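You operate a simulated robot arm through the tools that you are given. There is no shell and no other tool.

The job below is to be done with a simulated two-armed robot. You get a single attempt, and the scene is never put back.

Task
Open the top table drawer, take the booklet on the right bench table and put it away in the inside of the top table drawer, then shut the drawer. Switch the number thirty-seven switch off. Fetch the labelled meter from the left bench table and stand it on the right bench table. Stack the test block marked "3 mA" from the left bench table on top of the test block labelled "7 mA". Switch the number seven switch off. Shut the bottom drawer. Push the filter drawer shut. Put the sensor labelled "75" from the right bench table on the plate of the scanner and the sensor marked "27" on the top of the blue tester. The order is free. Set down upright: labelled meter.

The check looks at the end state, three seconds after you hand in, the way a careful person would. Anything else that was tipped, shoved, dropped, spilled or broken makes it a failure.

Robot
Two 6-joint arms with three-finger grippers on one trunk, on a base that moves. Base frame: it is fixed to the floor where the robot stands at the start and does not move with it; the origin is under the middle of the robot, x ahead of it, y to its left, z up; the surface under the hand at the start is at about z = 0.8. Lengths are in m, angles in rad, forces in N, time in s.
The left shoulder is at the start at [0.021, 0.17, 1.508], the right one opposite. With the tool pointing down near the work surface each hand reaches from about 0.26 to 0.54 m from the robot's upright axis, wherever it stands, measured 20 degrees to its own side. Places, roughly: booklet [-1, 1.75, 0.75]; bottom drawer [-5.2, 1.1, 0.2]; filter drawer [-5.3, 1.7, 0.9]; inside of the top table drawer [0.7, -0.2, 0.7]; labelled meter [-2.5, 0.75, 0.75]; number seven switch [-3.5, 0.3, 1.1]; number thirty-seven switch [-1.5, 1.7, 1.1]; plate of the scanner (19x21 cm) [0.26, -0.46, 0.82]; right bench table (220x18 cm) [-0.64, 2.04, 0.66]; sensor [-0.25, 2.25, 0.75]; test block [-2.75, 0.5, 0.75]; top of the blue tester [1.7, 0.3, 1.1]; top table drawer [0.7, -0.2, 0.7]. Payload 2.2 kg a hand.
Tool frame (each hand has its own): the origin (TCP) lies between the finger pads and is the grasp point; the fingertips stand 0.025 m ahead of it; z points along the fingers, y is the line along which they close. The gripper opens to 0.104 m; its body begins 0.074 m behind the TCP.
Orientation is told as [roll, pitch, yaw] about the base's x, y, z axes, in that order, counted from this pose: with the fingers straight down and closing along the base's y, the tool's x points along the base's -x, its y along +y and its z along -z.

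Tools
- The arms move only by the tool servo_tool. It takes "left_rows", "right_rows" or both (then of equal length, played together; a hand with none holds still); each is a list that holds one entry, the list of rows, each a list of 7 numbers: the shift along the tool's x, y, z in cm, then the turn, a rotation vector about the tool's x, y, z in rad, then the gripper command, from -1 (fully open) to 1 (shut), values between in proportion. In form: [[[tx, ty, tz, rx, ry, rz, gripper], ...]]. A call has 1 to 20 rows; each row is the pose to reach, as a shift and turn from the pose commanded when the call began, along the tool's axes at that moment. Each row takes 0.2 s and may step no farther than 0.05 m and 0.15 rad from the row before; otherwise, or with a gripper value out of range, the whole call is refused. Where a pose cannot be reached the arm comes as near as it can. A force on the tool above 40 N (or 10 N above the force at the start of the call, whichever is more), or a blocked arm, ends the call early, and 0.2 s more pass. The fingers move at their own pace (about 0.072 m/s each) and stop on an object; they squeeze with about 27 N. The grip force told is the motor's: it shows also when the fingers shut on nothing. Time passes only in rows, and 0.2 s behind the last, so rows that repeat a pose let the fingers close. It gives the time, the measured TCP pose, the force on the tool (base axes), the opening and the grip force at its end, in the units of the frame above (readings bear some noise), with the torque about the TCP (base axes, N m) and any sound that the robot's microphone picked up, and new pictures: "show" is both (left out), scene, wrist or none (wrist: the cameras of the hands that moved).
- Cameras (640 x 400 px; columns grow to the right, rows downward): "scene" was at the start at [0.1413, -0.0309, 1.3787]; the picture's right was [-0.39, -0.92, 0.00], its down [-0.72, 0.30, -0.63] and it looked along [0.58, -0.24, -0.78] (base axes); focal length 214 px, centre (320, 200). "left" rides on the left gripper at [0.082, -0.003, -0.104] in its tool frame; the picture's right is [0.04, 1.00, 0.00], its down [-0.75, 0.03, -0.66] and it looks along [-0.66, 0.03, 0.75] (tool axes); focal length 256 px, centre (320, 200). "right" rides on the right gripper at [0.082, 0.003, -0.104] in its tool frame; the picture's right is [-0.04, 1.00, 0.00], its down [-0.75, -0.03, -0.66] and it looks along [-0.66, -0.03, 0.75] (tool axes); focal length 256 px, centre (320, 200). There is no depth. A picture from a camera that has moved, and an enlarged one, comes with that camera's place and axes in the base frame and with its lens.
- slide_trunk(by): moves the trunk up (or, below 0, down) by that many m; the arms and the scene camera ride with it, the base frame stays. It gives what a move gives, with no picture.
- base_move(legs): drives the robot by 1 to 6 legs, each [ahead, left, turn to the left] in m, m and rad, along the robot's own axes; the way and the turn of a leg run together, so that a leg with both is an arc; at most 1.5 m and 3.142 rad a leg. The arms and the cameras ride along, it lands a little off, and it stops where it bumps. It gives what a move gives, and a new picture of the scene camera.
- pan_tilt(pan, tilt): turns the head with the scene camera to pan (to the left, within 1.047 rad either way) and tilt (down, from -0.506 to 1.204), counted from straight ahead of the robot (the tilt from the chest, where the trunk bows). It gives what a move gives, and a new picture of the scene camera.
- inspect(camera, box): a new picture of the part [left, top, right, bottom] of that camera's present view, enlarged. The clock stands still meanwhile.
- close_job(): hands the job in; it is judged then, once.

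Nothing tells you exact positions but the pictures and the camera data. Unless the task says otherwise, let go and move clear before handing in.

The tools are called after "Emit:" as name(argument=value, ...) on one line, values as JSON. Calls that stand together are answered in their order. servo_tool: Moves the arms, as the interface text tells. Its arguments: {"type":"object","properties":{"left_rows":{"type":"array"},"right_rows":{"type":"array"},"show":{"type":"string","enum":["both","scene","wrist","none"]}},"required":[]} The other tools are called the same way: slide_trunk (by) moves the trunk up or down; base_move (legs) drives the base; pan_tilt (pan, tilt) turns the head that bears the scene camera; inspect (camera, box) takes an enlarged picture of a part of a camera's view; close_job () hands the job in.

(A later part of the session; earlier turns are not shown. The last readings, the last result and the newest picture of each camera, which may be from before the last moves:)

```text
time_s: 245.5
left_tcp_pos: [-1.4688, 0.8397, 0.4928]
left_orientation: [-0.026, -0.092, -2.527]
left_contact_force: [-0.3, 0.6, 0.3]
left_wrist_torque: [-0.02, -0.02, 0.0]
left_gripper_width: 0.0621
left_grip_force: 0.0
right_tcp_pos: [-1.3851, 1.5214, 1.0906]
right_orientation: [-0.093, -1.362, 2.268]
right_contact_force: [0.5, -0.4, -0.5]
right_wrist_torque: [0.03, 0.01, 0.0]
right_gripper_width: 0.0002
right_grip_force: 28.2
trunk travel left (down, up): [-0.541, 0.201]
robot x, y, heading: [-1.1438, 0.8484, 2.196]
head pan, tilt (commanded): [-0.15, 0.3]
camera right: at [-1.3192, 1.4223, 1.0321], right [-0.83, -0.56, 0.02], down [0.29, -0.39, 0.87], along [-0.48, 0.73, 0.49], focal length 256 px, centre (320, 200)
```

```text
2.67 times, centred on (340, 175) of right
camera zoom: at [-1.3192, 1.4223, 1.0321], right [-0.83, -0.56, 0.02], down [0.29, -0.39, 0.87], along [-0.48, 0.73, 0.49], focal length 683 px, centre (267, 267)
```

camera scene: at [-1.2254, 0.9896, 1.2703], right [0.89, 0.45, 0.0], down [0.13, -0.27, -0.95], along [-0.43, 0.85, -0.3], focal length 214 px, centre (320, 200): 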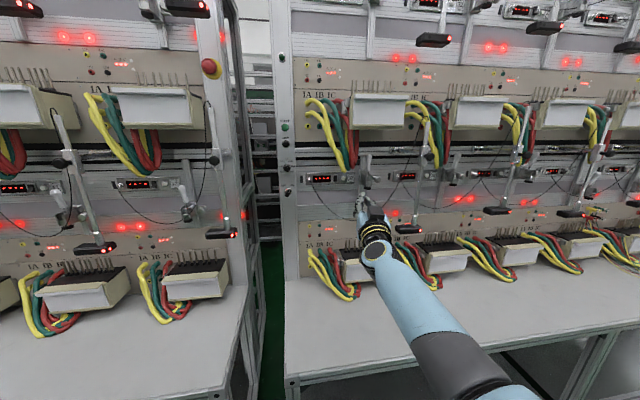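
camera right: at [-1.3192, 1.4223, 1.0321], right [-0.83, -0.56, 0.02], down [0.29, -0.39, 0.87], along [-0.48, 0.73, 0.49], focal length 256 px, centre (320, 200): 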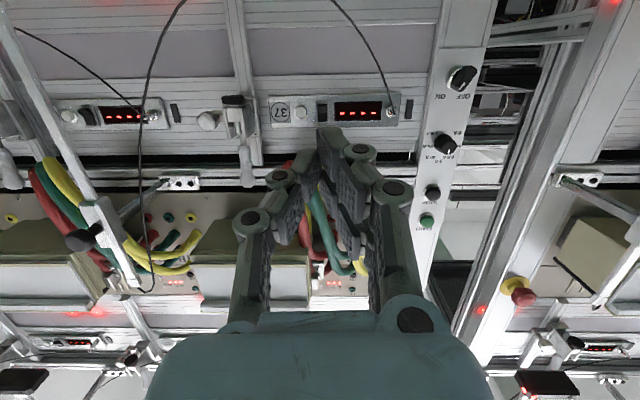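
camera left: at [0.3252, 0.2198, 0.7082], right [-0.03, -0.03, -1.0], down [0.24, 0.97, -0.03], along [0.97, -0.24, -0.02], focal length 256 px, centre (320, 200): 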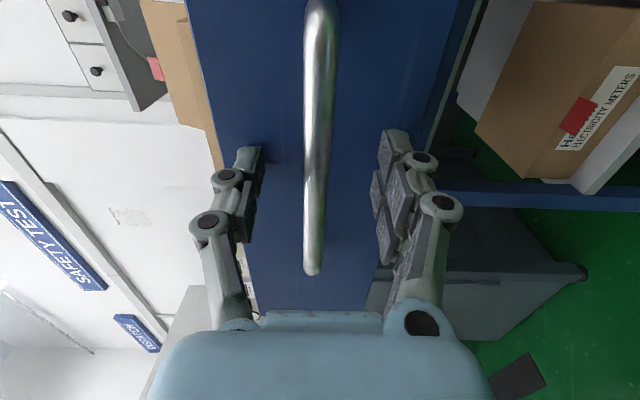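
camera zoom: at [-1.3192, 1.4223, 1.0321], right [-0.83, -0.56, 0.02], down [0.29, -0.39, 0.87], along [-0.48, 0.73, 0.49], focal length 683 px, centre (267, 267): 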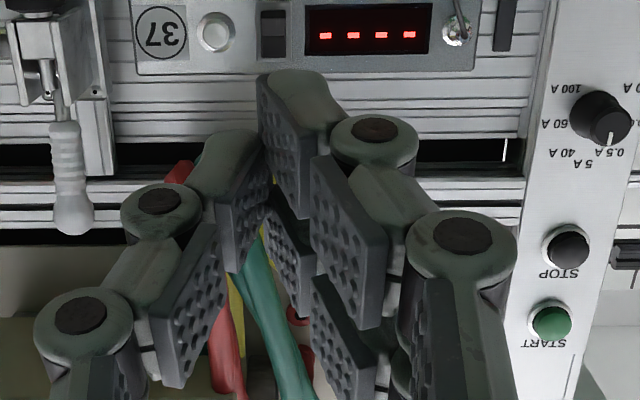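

Fist geometry is clear: the pair of fingers is stacked ±1.5 cm, tips slightly left of centre. I'll fine-tune height and side offset, then drive to within a few centimetres of the rocker.

Emit:
servo_tool(right_rows=[[[0.4, -0.6, 0, 0, 0, 0, 1], [0.75, -1.1, 0, 0, 0, 0, 1], [0.75, -1.1, 0, 0, 0, 0, 1]]], show="none")

Emit:
base_move(legs=[[0.175, 0, 0]])

Emit:
inspect(camera="right", box=[220, 80, 460, 230])

Emit:
inspect(camera="scene", box=[300, 130, 460, 230])

```text
time_s: 246.3
left_tcp_pos: [-1.4682, 0.8387, 0.4929]
left_orientation: [-0.027, -0.089, -2.527]
left_contact_force: [0.5, 1.0, 0.6]
left_wrist_torque: [-0.02, -0.04, -0.02]
left_gripper_width: 0.0627
left_grip_force: 0.1
right_tcp_pos: [-1.3744, 1.5263, 1.0837]
right_orientation: [-0.097, -1.362, 2.271]
right_contact_force: [-0.6, -0.1, 0.6]
right_wrist_torque: [-0.02, 0.01, 0.0]
right_gripper_width: 0.0
right_grip_force: 28.2
trunk travel left (down, up): [-0.541, 0.201]
robot x, y, heading: [-1.1442, 0.8487, 2.188]
head pan, tilt (commanded): [-0.15, 0.3]
```

```text
time_s: 247.7
left_tcp_pos: [-1.5689, 0.9806, 0.494]
left_orientation: [-0.026, -0.09, -2.528]
left_contact_force: [0.2, 0.2, -0.2]
left_wrist_torque: [-0.03, -0.01, 0.0]
left_gripper_width: 0.0623
left_grip_force: 0.0
right_tcp_pos: [-1.4755, 1.668, 1.0833]
right_orientation: [-0.096, -1.362, 2.27]
right_contact_force: [0.6, 0.4, -0.2]
right_wrist_torque: [-0.01, 0.01, -0.01]
right_gripper_width: 0.0
right_grip_force: 28.7
trunk travel left (down, up): [-0.541, 0.201]
robot x, y, heading: [-1.2421, 0.9921, 2.192]
head pan, tilt (commanded): [-0.15, 0.3]
camera scene: at [-1.3268, 1.1312, 1.2702], right [0.89, 0.45, 0.0], down [0.13, -0.27, -0.95], along [-0.43, 0.85, -0.3], focal length 214 px, centre (320, 200)
```

scene: 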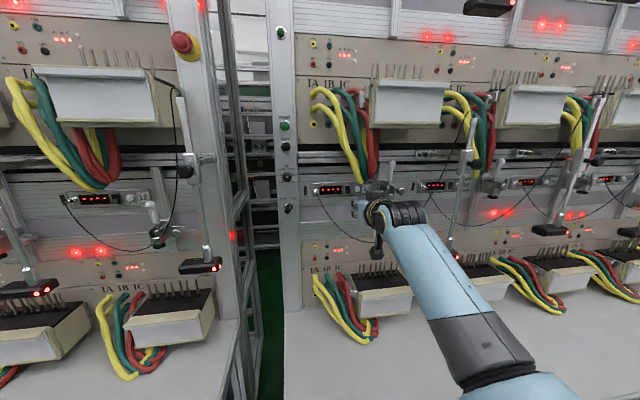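

```text
2.67 times, centred on (340, 155) of right
camera zoom: at [-1.4101, 1.5702, 1.0242], right [-0.83, -0.56, 0.02], down [0.29, -0.39, 0.87], along [-0.48, 0.73, 0.49], focal length 683 px, centre (267, 320)
```

zoom: 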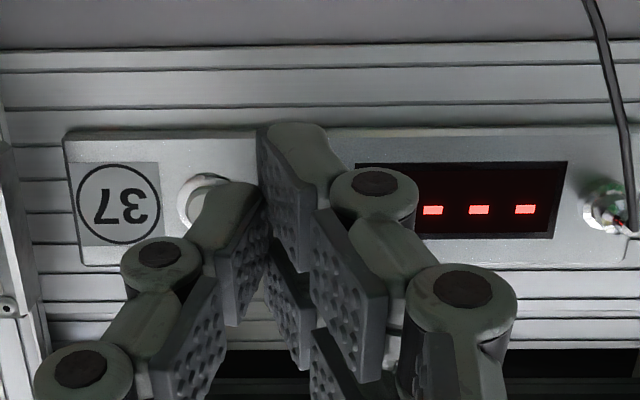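

```text
4.00 times, centred on (380, 180) of scene
camera zoom: at [-1.3268, 1.1312, 1.2702], right [0.89, 0.45, 0.0], down [0.13, -0.27, -0.95], along [-0.43, 0.85, -0.3], focal length 858 px, centre (80, 280)
```

zoom: 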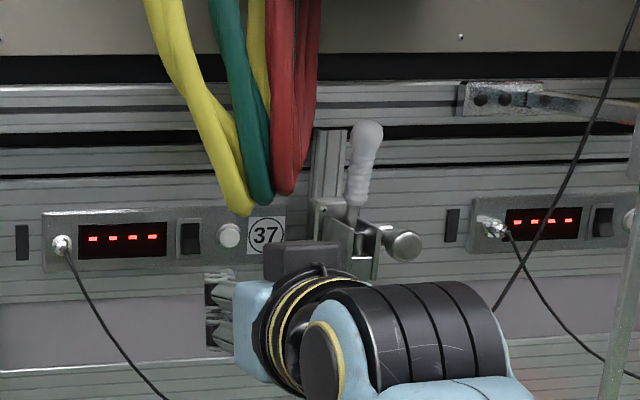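

The fingertip lines up with the rocker column. Advancing the last centimetres slowly.

Emit:
servo_tool(right_rows=[[[-0.33, 0, 1.46, 0, 0, 0, 1], [-0.65, 0, 2.93, 0, 0, 0, 1], [-0.87, 0, 3.9, 0, 0, 0, 1], [-0.96, 0, 4.3, 0, 0, 0, 1], [-0.96, 0, 4.3, 0, 0, 0, 1]]], show="wrist")

Emit:
inspect(camera="scene", box=[310, 150, 406, 210])

```text
time_s: 248.9
left_tcp_pos: [-1.5695, 0.9822, 0.4942]
left_orientation: [-0.026, -0.09, -2.529]
left_contact_force: [-0.1, -0.1, 0.2]
left_wrist_torque: [-0.01, -0.03, -0.02]
left_gripper_width: 0.0625
left_grip_force: 0.1
right_tcp_pos: [-1.4997, 1.703, 1.0845]
right_orientation: [-0.098, -1.362, 2.274]
right_contact_force: [0.0, -0.2, 0.0]
right_wrist_torque: [0.02, 0.0, 0.0]
right_gripper_width: 0.0002
right_grip_force: 27.7
trunk travel left (down, up): [-0.541, 0.201]
robot x, y, heading: [-1.2436, 0.9906, 2.19]
head pan, tilt (commanded): [-0.15, 0.3]
camera right: at [-1.4341, 1.605, 1.0253], right [-0.83, -0.56, 0.02], down [0.29, -0.39, 0.87], along [-0.48, 0.73, 0.49], focal length 256 px, centre (320, 200)
```

right: 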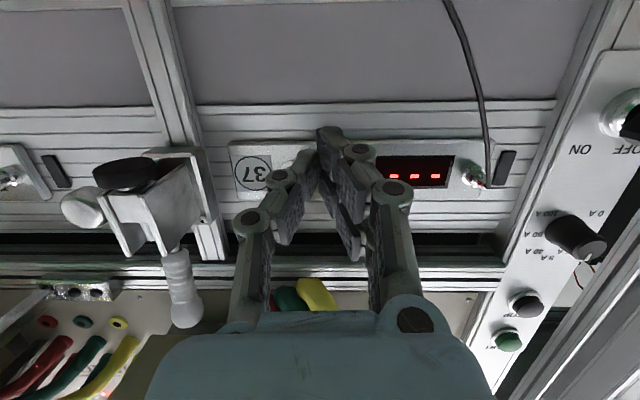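

```text
6.67 times, centred on (358, 180) of scene
camera zoom: at [-1.326, 1.1301, 1.2704], right [0.89, 0.45, 0.0], down [0.13, -0.26, -0.96], along [-0.43, 0.85, -0.3], focal length 1430 px, centre (67, 333)
```

zoom: 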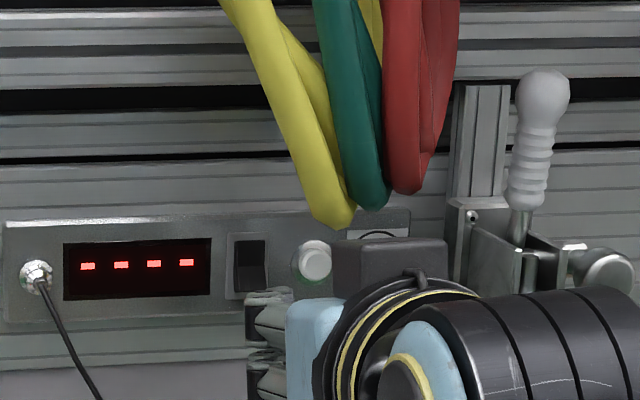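

Emit:
servo_tool(right_rows=[[[-0.09, 0, 0.4, 0, 0, 0, 1], [-0.17, 0, 0.78, 0, 0, 0, 1], [-0.26, 0, 1.17, 0, 0, 0, 1], [-0.26, 0, 1.17, 0, 0, 0, 1]]], show="none")

Emit:
inspect(camera="scene", box=[310, 150, 406, 210])

```text
time_s: 249.9
left_tcp_pos: [-1.5693, 0.9811, 0.4928]
left_orientation: [-0.027, -0.091, -2.527]
left_contact_force: [-0.2, -0.4, 1.1]
left_wrist_torque: [0.02, 0.0, -0.02]
left_gripper_width: 0.0622
left_grip_force: 0.0
right_tcp_pos: [-1.5073, 1.7128, 1.0842]
right_orientation: [-0.096, -1.363, 2.27]
right_contact_force: [0.6, -0.8, 0.2]
right_wrist_torque: [0.0, -0.03, -0.03]
right_gripper_width: 0.0001
right_grip_force: 27.8
trunk travel left (down, up): [-0.541, 0.201]
robot x, y, heading: [-1.2433, 0.9867, 2.185]
head pan, tilt (commanded): [-0.15, 0.3]
```

```text
6.67 times, centred on (358, 180) of scene
camera zoom: at [-1.326, 1.13, 1.2704], right [0.89, 0.45, 0.0], down [0.13, -0.26, -0.96], along [-0.43, 0.85, -0.3], focal length 1430 px, centre (67, 333)
```

zoom: 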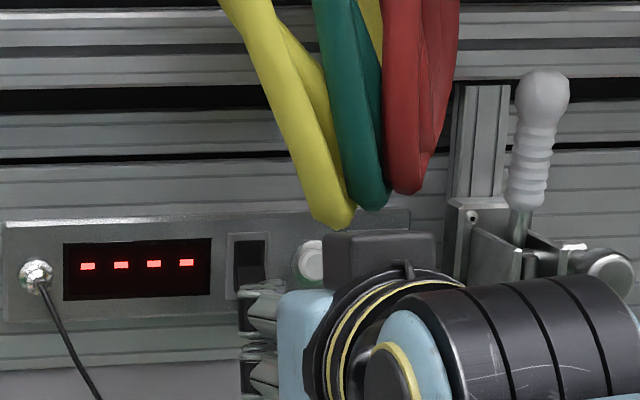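

Emit:
servo_tool(right_rows=[[[-0.07, 0, 0.3, 0, 0, 0, 1], [-0.13, 0, 0.6, 0, 0, 0, 1], [-0.2, 0, 0.9, 0, 0, 0, 1], [-0.26, 0, 1.17, 0, 0, 0, 1], [-0.26, 0, 1.17, 0, 0, 0, 1]]], show="none")

Emit:
inspect(camera="scene", box=[310, 150, 406, 210])

```text
time_s: 251.1
left_tcp_pos: [-1.5686, 0.9804, 0.4932]
left_orientation: [-0.029, -0.091, -2.527]
left_contact_force: [-1.2, -0.4, 0.0]
left_wrist_torque: [-0.05, -0.01, 0.02]
left_gripper_width: 0.0622
left_grip_force: 0.0
right_tcp_pos: [-1.512, 1.7223, 1.0857]
right_orientation: [-0.097, -1.362, 2.269]
right_contact_force: [7.2, -10.3, -4.1]
right_wrist_torque: [0.09, 0.03, 0.12]
right_gripper_width: 0.0001
right_grip_force: 27.9
trunk travel left (down, up): [-0.541, 0.201]
robot x, y, heading: [-1.2425, 0.991, 2.193]
head pan, tilt (commanded): [-0.15, 0.3]
```

```text
6.67 times, centred on (358, 180) of scene
camera zoom: at [-1.3251, 1.1288, 1.2705], right [0.89, 0.45, 0.0], down [0.13, -0.26, -0.96], along [-0.43, 0.85, -0.29], focal length 1430 px, centre (67, 333)
```

zoom: 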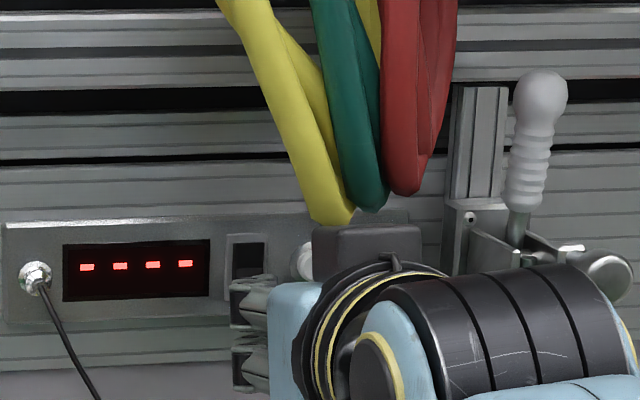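

Contact with the rocker (about 13 N). Push a little more.

Emit:
servo_tool(right_rows=[[[-0.05, 0, 0.2, 0, 0, 0, 1], [-0.09, 0, 0.4, 0, 0, 0, 1], [-0.13, 0, 0.6, 0, 0, 0, 1], [-0.16, 0, 0.75, 0, 0, 0, 1]]], show="none")

Emit:
inspect(camera="scene", box=[310, 150, 406, 210])

```text
time_s: 251.8
left_tcp_pos: [-1.5681, 0.9807, 0.4941]
left_orientation: [-0.027, -0.091, -2.529]
left_contact_force: [0.5, 0.0, 0.1]
left_wrist_torque: [0.01, 0.01, -0.03]
left_gripper_width: 0.0624
left_grip_force: 0.0
right_tcp_pos: [-1.5142, 1.724, 1.0812]
right_orientation: [-0.093, -1.353, 2.268]
right_contact_force: [8.4, -10.7, 1.7]
right_wrist_torque: [0.25, 0.16, 0.09]
right_gripper_width: 0.0
right_grip_force: 28.0
trunk travel left (down, up): [-0.541, 0.201]
robot x, y, heading: [-1.243, 0.9877, 2.189]
head pan, tilt (commanded): [-0.15, 0.3]
stopped in row 3 (right hand): the force on the tool passed its limit at 47 N (the readings are from after the stop); the commanded pose is now the measured one
```

```text
6.67 times, centred on (358, 180) of scene
camera zoom: at [-1.3243, 1.1277, 1.2709], right [0.89, 0.45, 0.0], down [0.13, -0.26, -0.96], along [-0.43, 0.85, -0.29], focal length 1430 px, centre (67, 333)
```

zoom: 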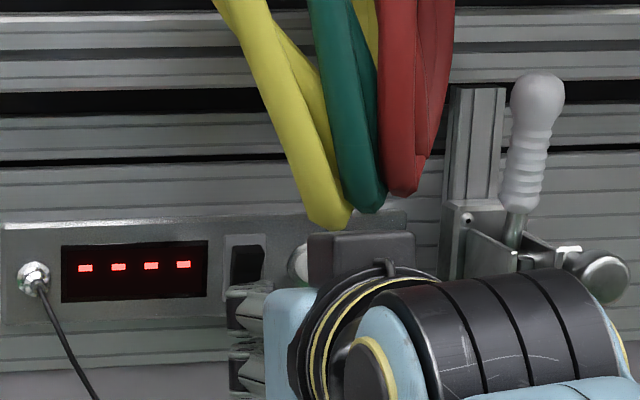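

The rocker appears to have flipped. Backing off a few centimetres to check it.

Emit:
servo_tool(right_rows=[[[0.3, 0, -1.5, 0, 0, 0, 1], [0.9, 0, -4, 0, 0, 0, 1], [1.5, 0, -7, 0, 0, 0, 1], [1.5, 0, -7, 0, 0, 0, 1]]], show="none")

Emit:
inspect(camera="scene", box=[310, 150, 406, 210])

Emit:
inspect(camera="scene", box=[420, 150, 516, 210])

```text
time_s: 252.8
left_tcp_pos: [-1.5688, 0.9813, 0.494]
left_orientation: [-0.026, -0.09, -2.529]
left_contact_force: [0.4, -0.8, -0.6]
left_wrist_torque: [0.03, 0.0, -0.01]
left_gripper_width: 0.0624
left_grip_force: 0.0
right_tcp_pos: [-1.4748, 1.6668, 1.0792]
right_orientation: [-0.09, -1.352, 2.265]
right_contact_force: [-0.4, 0.3, 0.3]
right_wrist_torque: [0.0, -0.02, 0.01]
right_gripper_width: 0.0001
right_grip_force: 28.3
trunk travel left (down, up): [-0.541, 0.201]
robot x, y, heading: [-1.242, 0.9879, 2.186]
head pan, tilt (commanded): [-0.15, 0.3]
```

```text
6.67 times, centred on (358, 180) of scene
camera zoom: at [-1.326, 1.1303, 1.2703], right [0.89, 0.45, 0.0], down [0.13, -0.26, -0.96], along [-0.43, 0.85, -0.3], focal length 1430 px, centre (67, 333)
```

zoom: 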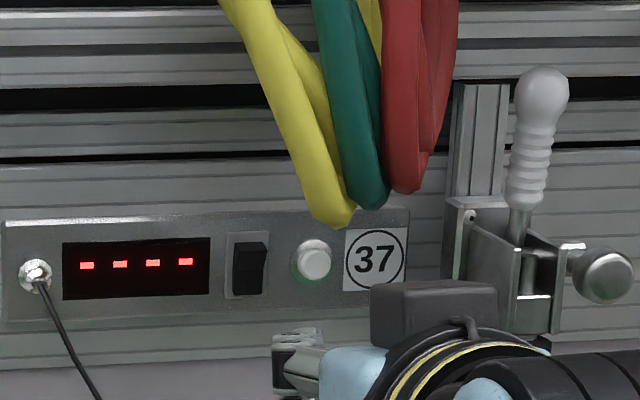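

```text
6.67 times, centred on (468, 180) of scene
camera zoom: at [-1.326, 1.1303, 1.2703], right [0.89, 0.45, 0.0], down [0.13, -0.26, -0.96], along [-0.43, 0.85, -0.3], focal length 1430 px, centre (-667, 333)
```

zoom: 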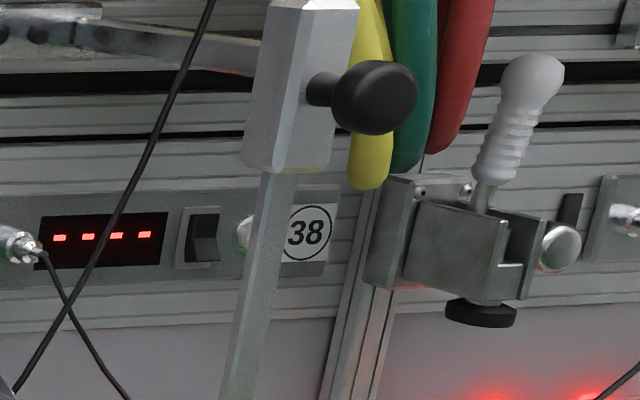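

Switch 37 has flipped compared with its neighbour 38. Now I'll back off and drive along to the left rack's far end to find switch 7.

Emit:
base_move(legs=[[-0.35, 0, 0], [0, 1.2, 0], [0, 1.2, 0]])

Emit:
pan_tilt(pan=0.0, tilt=0.3)

```text
time_s: 266.5
left_tcp_pos: [-3.3335, -0.7239, 0.4938]
left_orientation: [-0.027, -0.091, -2.508]
left_contact_force: [0.5, 0.6, -0.1]
left_wrist_torque: [-0.02, -0.03, -0.01]
left_gripper_width: 0.0624
left_grip_force: 0.0
right_tcp_pos: [-3.2541, -0.0365, 1.0787]
right_orientation: [-0.096, -1.356, 2.29]
right_contact_force: [0.1, -0.3, 0.2]
right_wrist_torque: [0.02, 0.02, 0.03]
right_gripper_width: 0.0001
right_grip_force: 28.7
trunk travel left (down, up): [-0.541, 0.201]
robot x, y, heading: [-3.0045, -0.7097, 2.211]
head pan, tilt (commanded): [-0.15, 0.3]
camera scene: at [-3.0945, -0.5704, 1.2704], right [0.88, 0.47, 0.0], down [0.14, -0.26, -0.96], along [-0.45, 0.84, -0.3], focal length 214 px, centre (320, 200)
```

scene: 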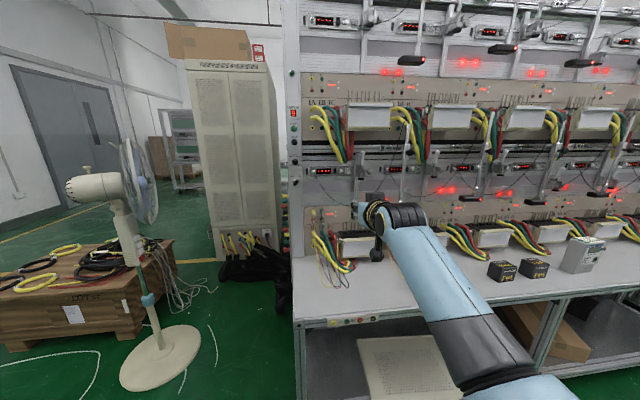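

```text
time_s: 267.2
left_tcp_pos: [-3.3345, -0.7252, 0.4929]
left_orientation: [-0.027, -0.091, -2.509]
left_contact_force: [-0.5, 0.1, 0.7]
left_wrist_torque: [0.0, 0.01, -0.01]
left_gripper_width: 0.0622
left_grip_force: 0.2
right_tcp_pos: [-3.254, -0.0367, 1.0793]
right_orientation: [-0.093, -1.353, 2.287]
right_contact_force: [0.1, -0.1, 0.0]
right_wrist_torque: [-0.05, 0.02, 0.0]
right_gripper_width: 0.0002
right_grip_force: 28.4
trunk travel left (down, up): [-0.541, 0.201]
robot x, y, heading: [-3.0072, -0.7099, 2.207]
head pan, tilt (commanded): [0.0, 0.3]
camera scene: at [-3.106, -0.5776, 1.2704], right [0.8, 0.6, 0.0], down [0.18, -0.24, -0.96], along [-0.57, 0.77, -0.3], focal length 214 px, centre (320, 200)
```

scene: 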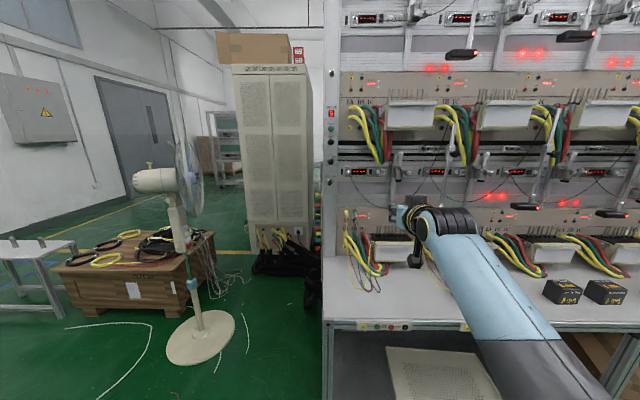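

The left rack's last unit is in front of me; test blocks and the meter are on the bench to the right. Zooming in to read unit numbers.

Emit:
inspect(camera="scene", box=[320, 140, 480, 240])

Emit:
inspect(camera="scene", box=[335, 150, 431, 210])

Emit:
inspect(camera="scene", box=[480, 220, 640, 320])

```text
4.00 times, centred on (400, 190) of scene
camera zoom: at [-3.106, -0.5776, 1.2704], right [0.8, 0.6, 0.0], down [0.18, -0.24, -0.96], along [-0.57, 0.77, -0.3], focal length 858 px, centre (0, 240)
```

zoom: 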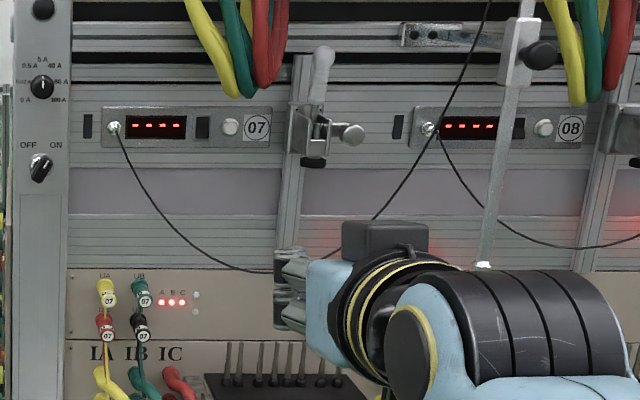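

```text
6.67 times, centred on (383, 180) of scene
camera zoom: at [-3.106, -0.5776, 1.2704], right [0.8, 0.6, 0.0], down [0.18, -0.24, -0.96], along [-0.57, 0.77, -0.3], focal length 1430 px, centre (-100, 333)
```

zoom: 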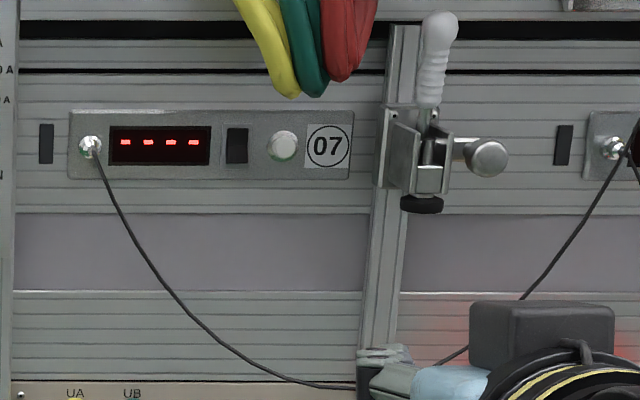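

```text
4.00 times, centred on (560, 270) of scene
camera zoom: at [-3.106, -0.5776, 1.2704], right [0.8, 0.6, 0.0], down [0.18, -0.24, -0.96], along [-0.57, 0.77, -0.3], focal length 858 px, centre (-640, -80)
```

zoom: 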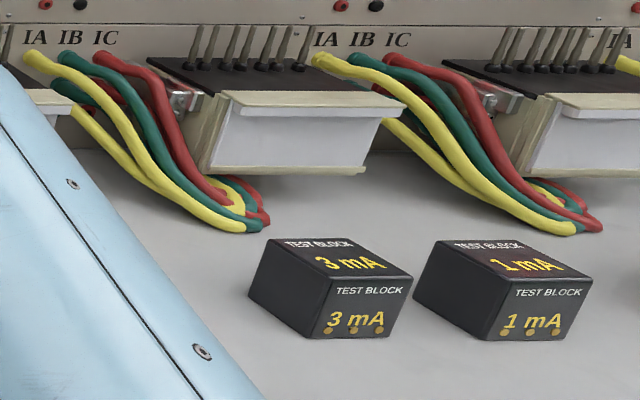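

Unit 07 is directly ahead, same layout. I'll square up and look with the hand camera.

Emit:
base_move(legs=[[0.0, -0.009, -0.025], [0.2, 0, 0]])

Emit:
inspect(camera="right", box=[240, 40, 400, 140])

Emit:
inspect(camera="right", box=[0, 0, 640, 400])

```text
time_s: 269.2
left_tcp_pos: [-3.4428, -0.5462, 0.4926]
left_orientation: [-0.027, -0.09, -2.535]
left_contact_force: [0.1, 0.4, 0.2]
left_wrist_torque: [-0.02, 0.01, 0.0]
left_gripper_width: 0.0622
left_grip_force: 0.0
right_tcp_pos: [-3.3443, 0.1401, 1.078]
right_orientation: [-0.091, -1.354, 2.259]
right_contact_force: [-0.1, 0.8, -0.6]
right_wrist_torque: [0.02, 0.04, 0.02]
right_gripper_width: 0.0
right_grip_force: 28.5
trunk travel left (down, up): [-0.541, 0.201]
robot x, y, heading: [-3.1157, -0.537, 2.184]
head pan, tilt (commanded): [0.0, 0.3]
camera scene: at [-3.2108, -0.4052, 1.2702], right [0.82, 0.57, 0.0], down [0.17, -0.24, -0.95], along [-0.55, 0.78, -0.3], focal length 214 px, centre (320, 200)
```

scene: 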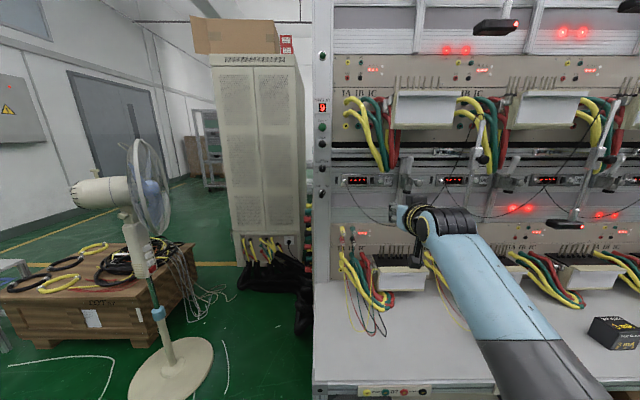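

```text
4.00 times, centred on (320, 90) of right
camera zoom: at [-3.2789, 0.0398, 1.0206], right [-0.83, -0.56, 0.02], down [0.28, -0.39, 0.88], along [-0.48, 0.73, 0.48], focal length 1024 px, centre (320, 640)
```

zoom: 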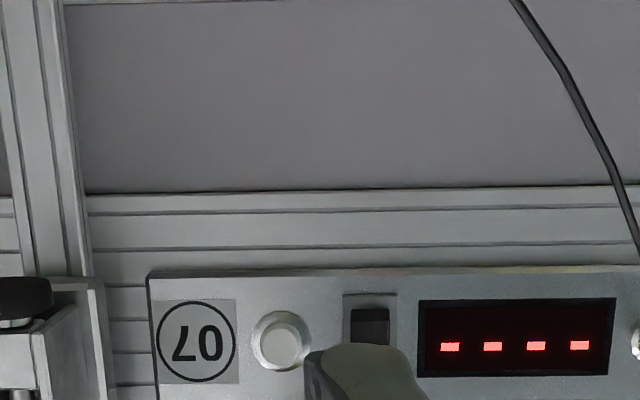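

```text
1.00 times, centred on (320, 200) of right (not enlarged: the box is as wide or as high as the picture)
camera zoom: at [-3.2789, 0.0398, 1.0206], right [-0.83, -0.56, 0.02], down [0.28, -0.39, 0.88], along [-0.48, 0.73, 0.48], focal length 256 px, centre (320, 200)
```

zoom: 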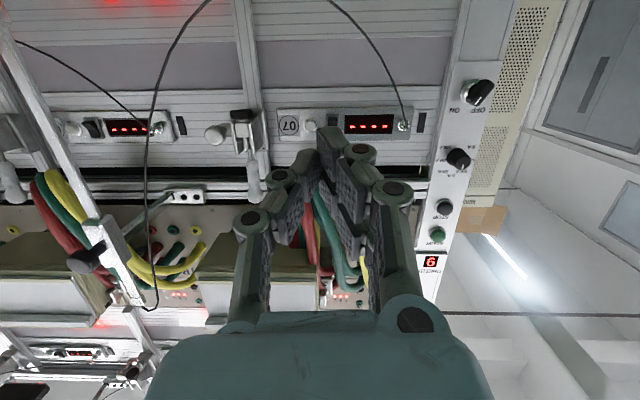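

Rocker 07 is 1 cm higher and 6 mm left of the fist's line. Adjusting and driving close.

Emit:
servo_tool(right_rows=[[[-0.5, 0.3, -0.1, 0, 0, 0, 1], [-0.97, 0.6, -0.2, 0, 0, 0, 1], [-0.97, 0.6, -0.2, 0, 0, 0, 1]]], show="none")

Emit:
base_move(legs=[[0.185, 0, 0]])

Emit:
inspect(camera="right", box=[220, 80, 460, 230])

Emit:
inspect(camera="scene", box=[310, 130, 470, 230])

```text
time_s: 270.0
left_tcp_pos: [-3.4427, -0.5454, 0.4936]
left_orientation: [-0.027, -0.09, -2.534]
left_contact_force: [-0.6, 0.6, 0.2]
left_wrist_torque: [0.01, 0.02, 0.0]
left_gripper_width: 0.0626
left_grip_force: 0.0
right_tcp_pos: [-3.3491, 0.1347, 1.0897]
right_orientation: [-0.094, -1.357, 2.261]
right_contact_force: [-0.1, 0.0, 0.1]
right_wrist_torque: [0.04, -0.02, 0.03]
right_gripper_width: 0.0
right_grip_force: 28.3
trunk travel left (down, up): [-0.541, 0.201]
robot x, y, heading: [-3.1154, -0.544, 2.176]
head pan, tilt (commanded): [0.0, 0.3]
```

```text
time_s: 271.5
left_tcp_pos: [-3.5497, -0.3942, 0.4925]
left_orientation: [-0.027, -0.092, -2.534]
left_contact_force: [0.5, 0.8, -0.5]
left_wrist_torque: [-0.03, 0.0, -0.03]
left_gripper_width: 0.0622
left_grip_force: 0.0
right_tcp_pos: [-3.4564, 0.2878, 1.0884]
right_orientation: [-0.094, -1.352, 2.26]
right_contact_force: [-0.3, 0.3, 0.2]
right_wrist_torque: [0.02, 0.0, 0.01]
right_gripper_width: 0.0
right_grip_force: 28.6
trunk travel left (down, up): [-0.541, 0.201]
robot x, y, heading: [-3.2241, -0.3869, 2.18]
head pan, tilt (commanded): [0.0, 0.3]
camera scene: at [-3.3177, -0.2527, 1.2702], right [0.82, 0.57, 0.0], down [0.17, -0.24, -0.95], along [-0.55, 0.78, -0.3], focal length 214 px, centre (320, 200)
```

scene: 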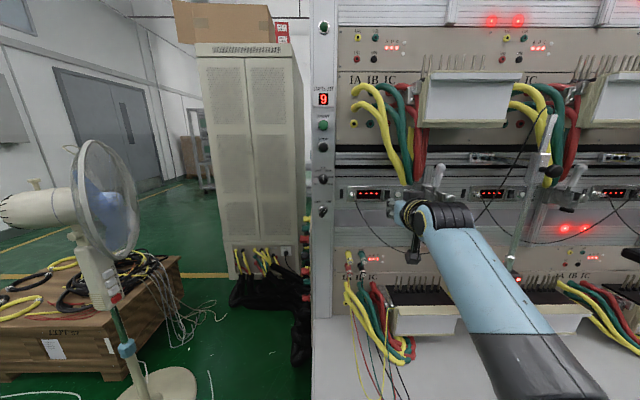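

```text
2.67 times, centred on (340, 155) of right
camera zoom: at [-3.3913, 0.1888, 1.0305], right [-0.83, -0.56, 0.02], down [0.28, -0.39, 0.88], along [-0.48, 0.73, 0.48], focal length 683 px, centre (267, 320)
```

zoom: 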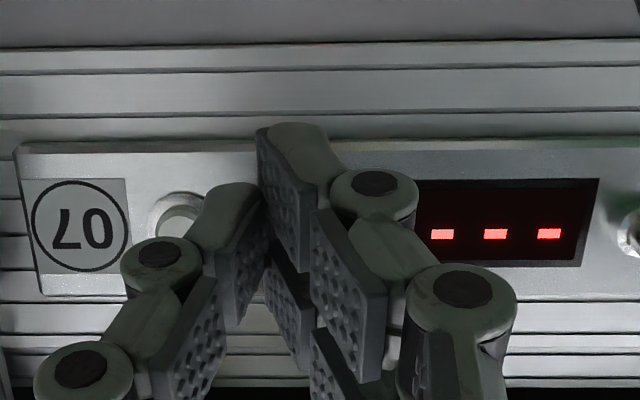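

```text
4.00 times, centred on (390, 180) of scene
camera zoom: at [-3.3177, -0.2527, 1.2702], right [0.82, 0.57, 0.0], down [0.17, -0.24, -0.95], along [-0.55, 0.78, -0.3], focal length 858 px, centre (40, 280)
```

zoom: 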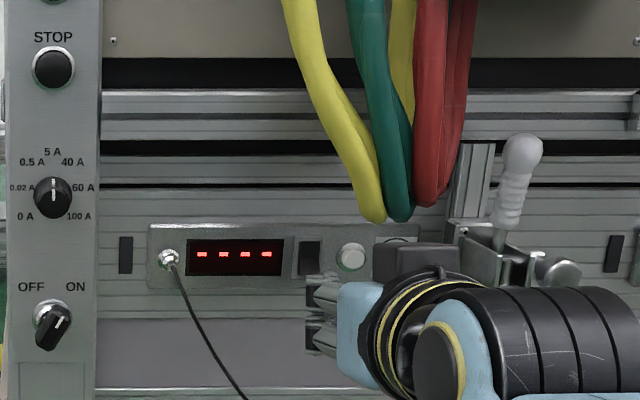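

Well aligned. Advancing and pressing the same way.

Emit:
servo_tool(right_rows=[[[-0.33, -0.15, 1.46, 0, 0, 0, 1], [-0.65, -0.3, 2.93, 0, 0, 0, 1], [-0.91, -0.3, 4.1, 0, 0, 0, 1], [-1.0, -0.3, 4.5, 0, 0, 0, 1], [-1.09, -0.3, 4.9, 0, 0, 0, 1], [-1.18, -0.3, 5.3, 0, 0, 0, 1], [-1.18, -0.3, 5.3, 0, 0, 0, 1]]], show="none")

Emit:
inspect(camera="scene", box=[330, 155, 426, 215])

```text
time_s: 272.5
left_tcp_pos: [-3.5465, -0.3959, 0.4944]
left_orientation: [-0.028, -0.088, -2.536]
left_contact_force: [0.2, 0.4, 0.8]
left_wrist_torque: [0.01, 0.03, 0.0]
left_gripper_width: 0.0624
left_grip_force: 0.1
right_tcp_pos: [-3.4726, 0.3178, 1.0885]
right_orientation: [-0.084, -1.35, 2.252]
right_contact_force: [16.7, -25.7, 5.1]
right_wrist_torque: [0.49, 0.35, 0.25]
right_gripper_width: 0.0001
right_grip_force: 28.5
trunk travel left (down, up): [-0.541, 0.201]
robot x, y, heading: [-3.2183, -0.3873, 2.18]
head pan, tilt (commanded): [0.0, 0.3]
stopped in row 4 (right hand): the force on the tool passed its limit at 50 N (the readings are from after the stop); the commanded pose is now the measured one
```

```text
6.67 times, centred on (378, 185) of scene
camera zoom: at [-3.3134, -0.2596, 1.2713], right [0.82, 0.57, 0.0], down [0.17, -0.24, -0.96], along [-0.55, 0.78, -0.29], focal length 1430 px, centre (-67, 300)
```

zoom: 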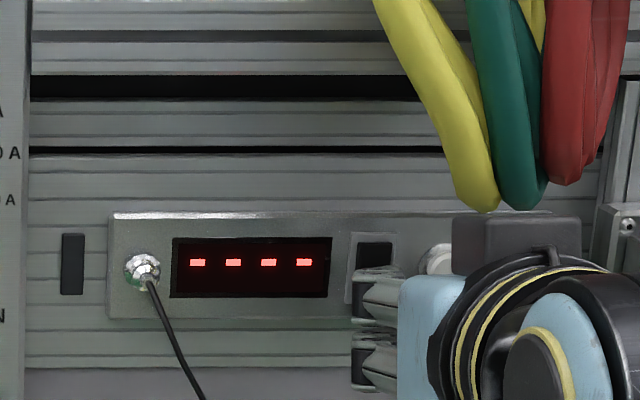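

It hit at a slightly nearer distance than expected. Backing off to check the rocker.

Emit:
servo_tool(right_rows=[[[0.3, 0, -1.5, 0, 0, 0, 1], [0.9, 0, -4, 0, 0, 0, 1], [1.5, 0, -7, 0, 0, 0, 1], [1.5, 0, -7, 0, 0, 0, 1]]], show="none")

Emit:
inspect(camera="scene", box=[330, 155, 426, 215])

Emit:
inspect(camera="scene", box=[460, 155, 556, 215])

```text
time_s: 273.5
left_tcp_pos: [-3.5479, -0.3937, 0.4945]
left_orientation: [-0.025, -0.09, -2.535]
left_contact_force: [0.6, -0.5, -0.3]
left_wrist_torque: [-0.04, 0.0, -0.03]
left_gripper_width: 0.0623
left_grip_force: 0.0
right_tcp_pos: [-3.4353, 0.261, 1.0855]
right_orientation: [-0.083, -1.346, 2.251]
right_contact_force: [-0.3, 1.2, -0.4]
right_wrist_torque: [0.0, -0.02, 0.02]
right_gripper_width: 0.0
right_grip_force: 28.3
trunk travel left (down, up): [-0.541, 0.201]
robot x, y, heading: [-3.2206, -0.3889, 2.183]
head pan, tilt (commanded): [0.0, 0.3]
```

```text
6.67 times, centred on (378, 185) of scene
camera zoom: at [-3.3165, -0.2542, 1.2703], right [0.82, 0.57, 0.0], down [0.17, -0.24, -0.96], along [-0.55, 0.78, -0.3], focal length 1430 px, centre (-67, 300)
```

zoom: 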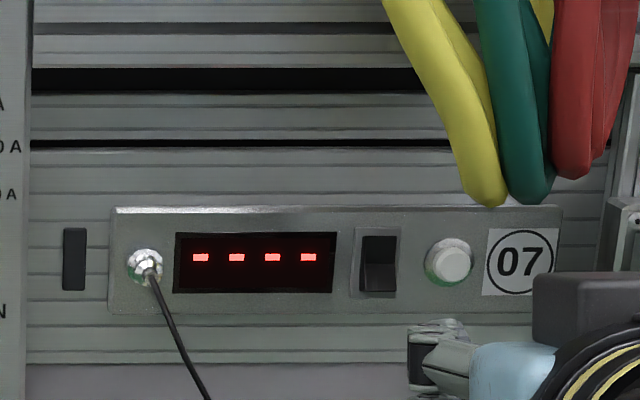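

```text
6.67 times, centred on (508, 185) of scene
camera zoom: at [-3.3165, -0.2542, 1.2703], right [0.82, 0.57, 0.0], down [0.17, -0.24, -0.96], along [-0.55, 0.78, -0.3], focal length 1430 px, centre (-933, 300)
```

zoom: 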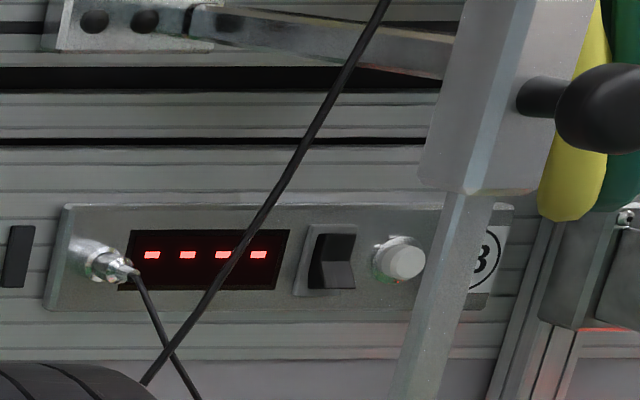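

Rocker 07 did not flip: I pressed too high, near its pivot. I'll go 6 mm lower and press again, slowly.

Emit:
servo_tool(right_rows=[[[0.3, 0, 1.5, 0, 0, 0, 1], [-0.1, 0, 3.2, 0, 0, 0, 1], [-0.5, 0, 4.9, 0, 0, 0, 1], [-0.65, 0, 5.6, 0, 0, 0, 1], [-0.65, 0, 5.6, 0, 0, 0, 1]]], show="none")

Emit:
inspect(camera="scene", box=[330, 155, 426, 215])

```text
time_s: 274.7
left_tcp_pos: [-3.5488, -0.3938, 0.4932]
left_orientation: [-0.028, -0.091, -2.533]
left_contact_force: [-0.4, 0.8, 0.2]
left_wrist_torque: [0.02, -0.04, -0.05]
left_gripper_width: 0.0624
left_grip_force: 0.0
right_tcp_pos: [-3.467, 0.3092, 1.0806]
right_orientation: [-0.084, -1.345, 2.254]
right_contact_force: [-0.4, 0.2, 0.1]
right_wrist_torque: [-0.02, 0.0, 0.01]
right_gripper_width: 0.0
right_grip_force: 28.8
trunk travel left (down, up): [-0.541, 0.201]
robot x, y, heading: [-3.2189, -0.3869, 2.181]
head pan, tilt (commanded): [0.0, 0.3]
```

```text
6.67 times, centred on (378, 185) of scene
camera zoom: at [-3.3163, -0.2545, 1.2704], right [0.82, 0.57, 0.0], down [0.17, -0.24, -0.96], along [-0.55, 0.78, -0.3], focal length 1430 px, centre (-67, 300)
```

zoom: 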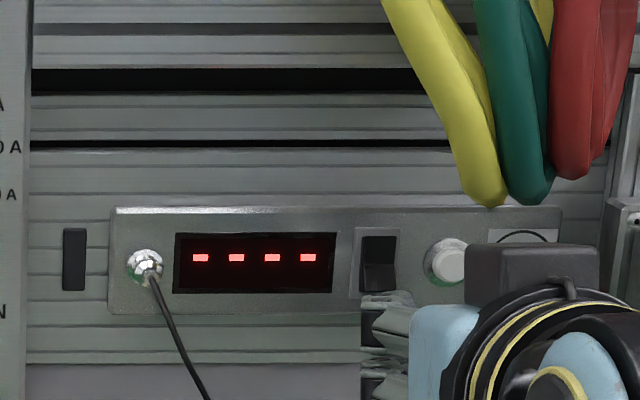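

Emit:
servo_tool(right_rows=[[[-0.05, 0, 0.25, 0, 0, 0, 1], [-0.11, 0, 0.5, 0, 0, 0, 1], [-0.16, 0, 0.75, 0, 0, 0, 1], [-0.22, 0, 1.0, 0, 0, 0, 1], [-0.27, 0, 1.25, 0, 0, 0, 1], [-0.33, 0, 1.5, 0, 0, 0, 1]]], show="none")

Emit:
inspect(camera="scene", box=[330, 155, 426, 215])

```text
time_s: 276.1
left_tcp_pos: [-3.5462, -0.3959, 0.4934]
left_orientation: [-0.027, -0.091, -2.537]
left_contact_force: [0.0, 0.3, -0.2]
left_wrist_torque: [0.0, 0.0, -0.04]
left_gripper_width: 0.0623
left_grip_force: 0.1
right_tcp_pos: [-3.474, 0.3186, 1.0815]
right_orientation: [-0.083, -1.344, 2.252]
right_contact_force: [13.1, -22.3, -3.5]
right_wrist_torque: [0.29, 0.14, 0.22]
right_gripper_width: 0.0
right_grip_force: 28.5
trunk travel left (down, up): [-0.541, 0.201]
robot x, y, heading: [-3.2179, -0.3904, 2.18]
head pan, tilt (commanded): [0.0, 0.3]
```

```text
6.67 times, centred on (378, 185) of scene
camera zoom: at [-3.3142, -0.2579, 1.2708], right [0.82, 0.57, 0.0], down [0.17, -0.24, -0.96], along [-0.55, 0.78, -0.29], focal length 1430 px, centre (-67, 300)
```

zoom: 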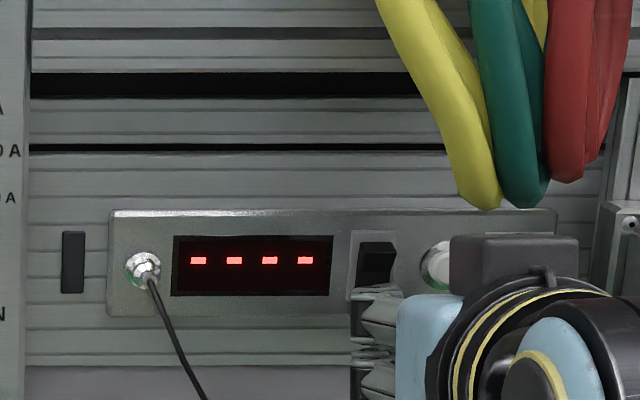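

Emit:
servo_tool(right_rows=[[[0.3, 0, -1.5, 0, 0, 0, 1], [0.9, 0, -4, 0, 0, 0, 1], [1.5, 0, -7, 0, 0, 0, 1], [1.5, 0, -7, 0, 0, 0, 1]]], show="none")

Emit:
inspect(camera="scene", box=[330, 155, 426, 215])

```text
time_s: 277.1
left_tcp_pos: [-3.5488, -0.3936, 0.4937]
left_orientation: [-0.025, -0.091, -2.535]
left_contact_force: [0.4, -0.3, -0.4]
left_wrist_torque: [-0.03, 0.01, 0.01]
left_gripper_width: 0.0623
left_grip_force: 0.1
right_tcp_pos: [-3.435, 0.2622, 1.0787]
right_orientation: [-0.083, -1.343, 2.251]
right_contact_force: [0.4, 0.1, -0.1]
right_wrist_torque: [0.04, 0.01, 0.0]
right_gripper_width: 0.0001
right_grip_force: 28.8
trunk travel left (down, up): [-0.541, 0.201]
robot x, y, heading: [-3.2238, -0.3913, 2.187]
head pan, tilt (commanded): [0.0, 0.3]
```

```text
6.67 times, centred on (378, 185) of scene
camera zoom: at [-3.3166, -0.2541, 1.2703], right [0.82, 0.57, 0.0], down [0.17, -0.24, -0.96], along [-0.55, 0.78, -0.3], focal length 1430 px, centre (-67, 300)
```

zoom: 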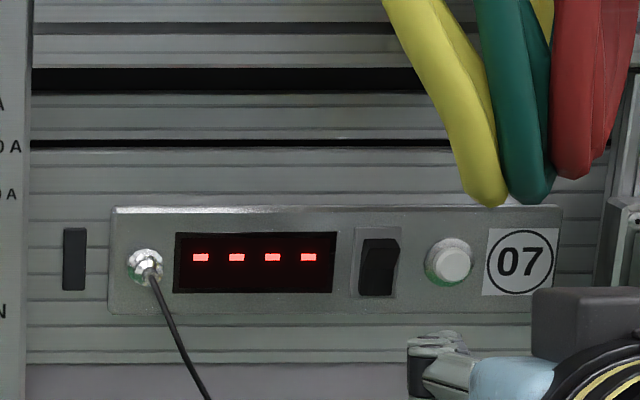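

Switch 07 is flipped now too. Backing away to look at the test blocks and the meter on the left bench.

Emit:
base_move(legs=[[-0.4, 0, 0], [0, -0.6, 0]])

Emit:
pan_tilt(pan=0.0, tilt=0.55)

Emit:
inspect(camera="scene", box=[200, 160, 440, 310])

```text
time_s: 282.6
left_tcp_pos: [-2.8279, -0.3764, 0.4931]
left_orientation: [-0.026, -0.092, -2.517]
left_contact_force: [0.5, -0.3, 0.5]
left_wrist_torque: [0.0, -0.01, -0.03]
left_gripper_width: 0.0626
left_grip_force: 0.0
right_tcp_pos: [-2.726, 0.2825, 1.0798]
right_orientation: [-0.082, -1.344, 2.268]
right_contact_force: [0.2, 1.1, -0.1]
right_wrist_torque: [-0.01, -0.02, 0.0]
right_gripper_width: 0.0
right_grip_force: 28.5
trunk travel left (down, up): [-0.541, 0.201]
robot x, y, heading: [-2.5007, -0.3652, 2.199]
head pan, tilt (commanded): [0.0, 0.3]
camera scene: at [-2.5972, -0.2314, 1.2704], right [0.81, 0.59, 0.0], down [0.17, -0.24, -0.96], along [-0.56, 0.77, -0.3], focal length 214 px, centre (320, 200)
```

scene: 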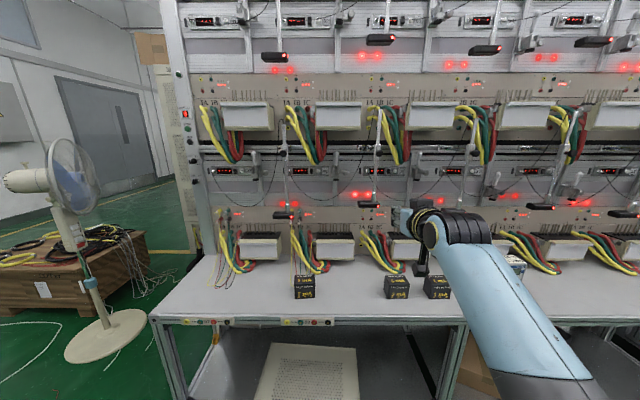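

```text
time_s: 283.3
left_tcp_pos: [-2.8274, -0.376, 0.4927]
left_orientation: [-0.026, -0.091, -2.518]
left_contact_force: [-0.4, 1.0, 0.0]
left_wrist_torque: [-0.05, 0.01, 0.01]
left_gripper_width: 0.0624
left_grip_force: 0.1
right_tcp_pos: [-2.7258, 0.2835, 1.0806]
right_orientation: [-0.084, -1.345, 2.269]
right_contact_force: [-0.7, -0.7, 0.0]
right_wrist_torque: [0.01, 0.0, 0.02]
right_gripper_width: 0.0
right_grip_force: 28.5
trunk travel left (down, up): [-0.541, 0.201]
robot x, y, heading: [-2.5019, -0.3639, 2.199]
head pan, tilt (commanded): [0.0, 0.55]
camera scene: at [-2.5956, -0.2346, 1.2475], right [0.81, 0.59, 0.0], down [0.31, -0.42, -0.85], along [-0.5, 0.69, -0.52], focal length 214 px, centre (320, 200)
```

scene: 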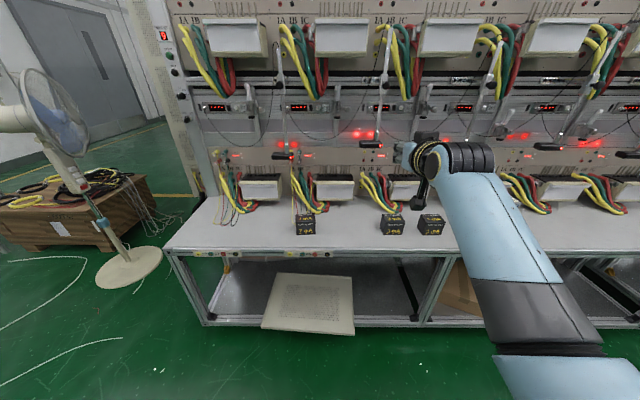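

```text
2.67 times, centred on (320, 235) of scene
camera zoom: at [-2.5956, -0.2346, 1.2475], right [0.81, 0.59, 0.0], down [0.31, -0.42, -0.85], along [-0.5, 0.69, -0.52], focal length 572 px, centre (320, 107)
```

zoom: 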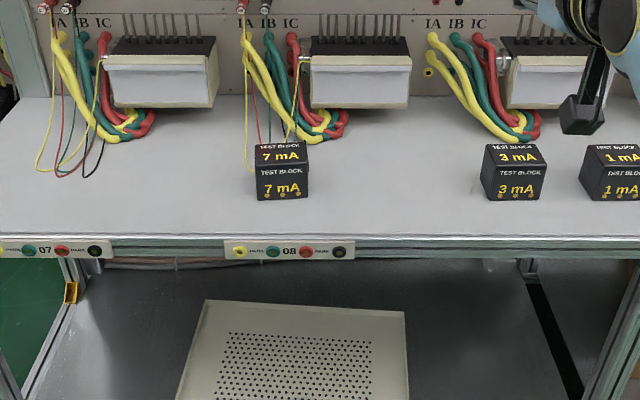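

"7 mA" is on the left, "3 mA" in the middle and "1 mA" right of it. I'll bring the right hand back to the straight-down pose, fingers open.

Emit:
servo_tool(right_rows=[[[2.5, 0, -1.6, 0, 0.123, 0, 0.5], [5.0, 0, -3.1, 0, 0.246, 0, 0], [7.5, 0, -4.7, 0, 0.369, 0, -0.5], [10, 0, -6.2, 0, 0.491, 0, -1], [12.5, 0, -7.8, 0, 0.614, 0, -1], [15, 0, -9.3, 0, 0.737, 0, -1], [17.4, 0, -10.8, 0, 0.86, 0, -1], [20, 0, -12.4, 0, 0.983, 0, -1], [22.4, 0, -13.9, 0, 1.105, 0, -1], [25, 0, -15.5, 0, 1.228, 0, -1], [27.4, 0, -17, 0, 1.351, 0, -1], [27.4, 0, -17, 0, 1.351, 0, -1]]], show="scene")

```text
time_s: 285.9
left_tcp_pos: [-2.8272, -0.3762, 0.4918]
left_orientation: [-0.026, -0.089, -2.516]
left_contact_force: [-0.3, -0.4, -0.1]
left_wrist_torque: [0.01, 0.01, 0.03]
left_gripper_width: 0.0625
left_grip_force: 0.1
right_tcp_pos: [-2.5912, 0.1007, 0.8518]
right_orientation: [-0.018, 0.006, 2.188]
right_contact_force: [0.4, 0.4, -0.9]
right_wrist_torque: [0.0, 0.01, -0.04]
right_gripper_width: 0.1038
right_grip_force: 0.0
trunk travel left (down, up): [-0.541, 0.201]
robot x, y, heading: [-2.504, -0.3638, 2.197]
head pan, tilt (commanded): [0.0, 0.55]
camera scene: at [-2.5956, -0.2348, 1.2475], right [0.81, 0.59, 0.0], down [0.31, -0.42, -0.85], along [-0.5, 0.69, -0.52], focal length 214 px, centre (320, 200)
```

scene: 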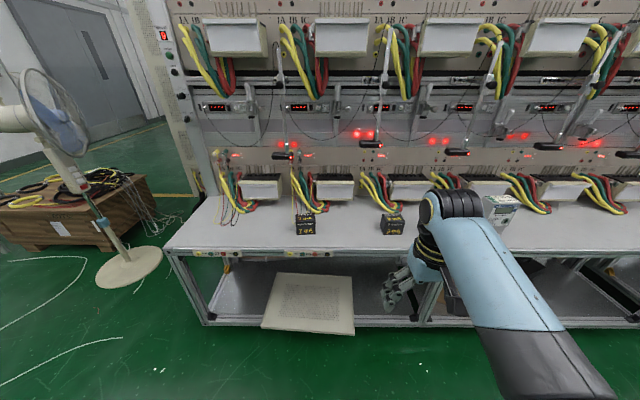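

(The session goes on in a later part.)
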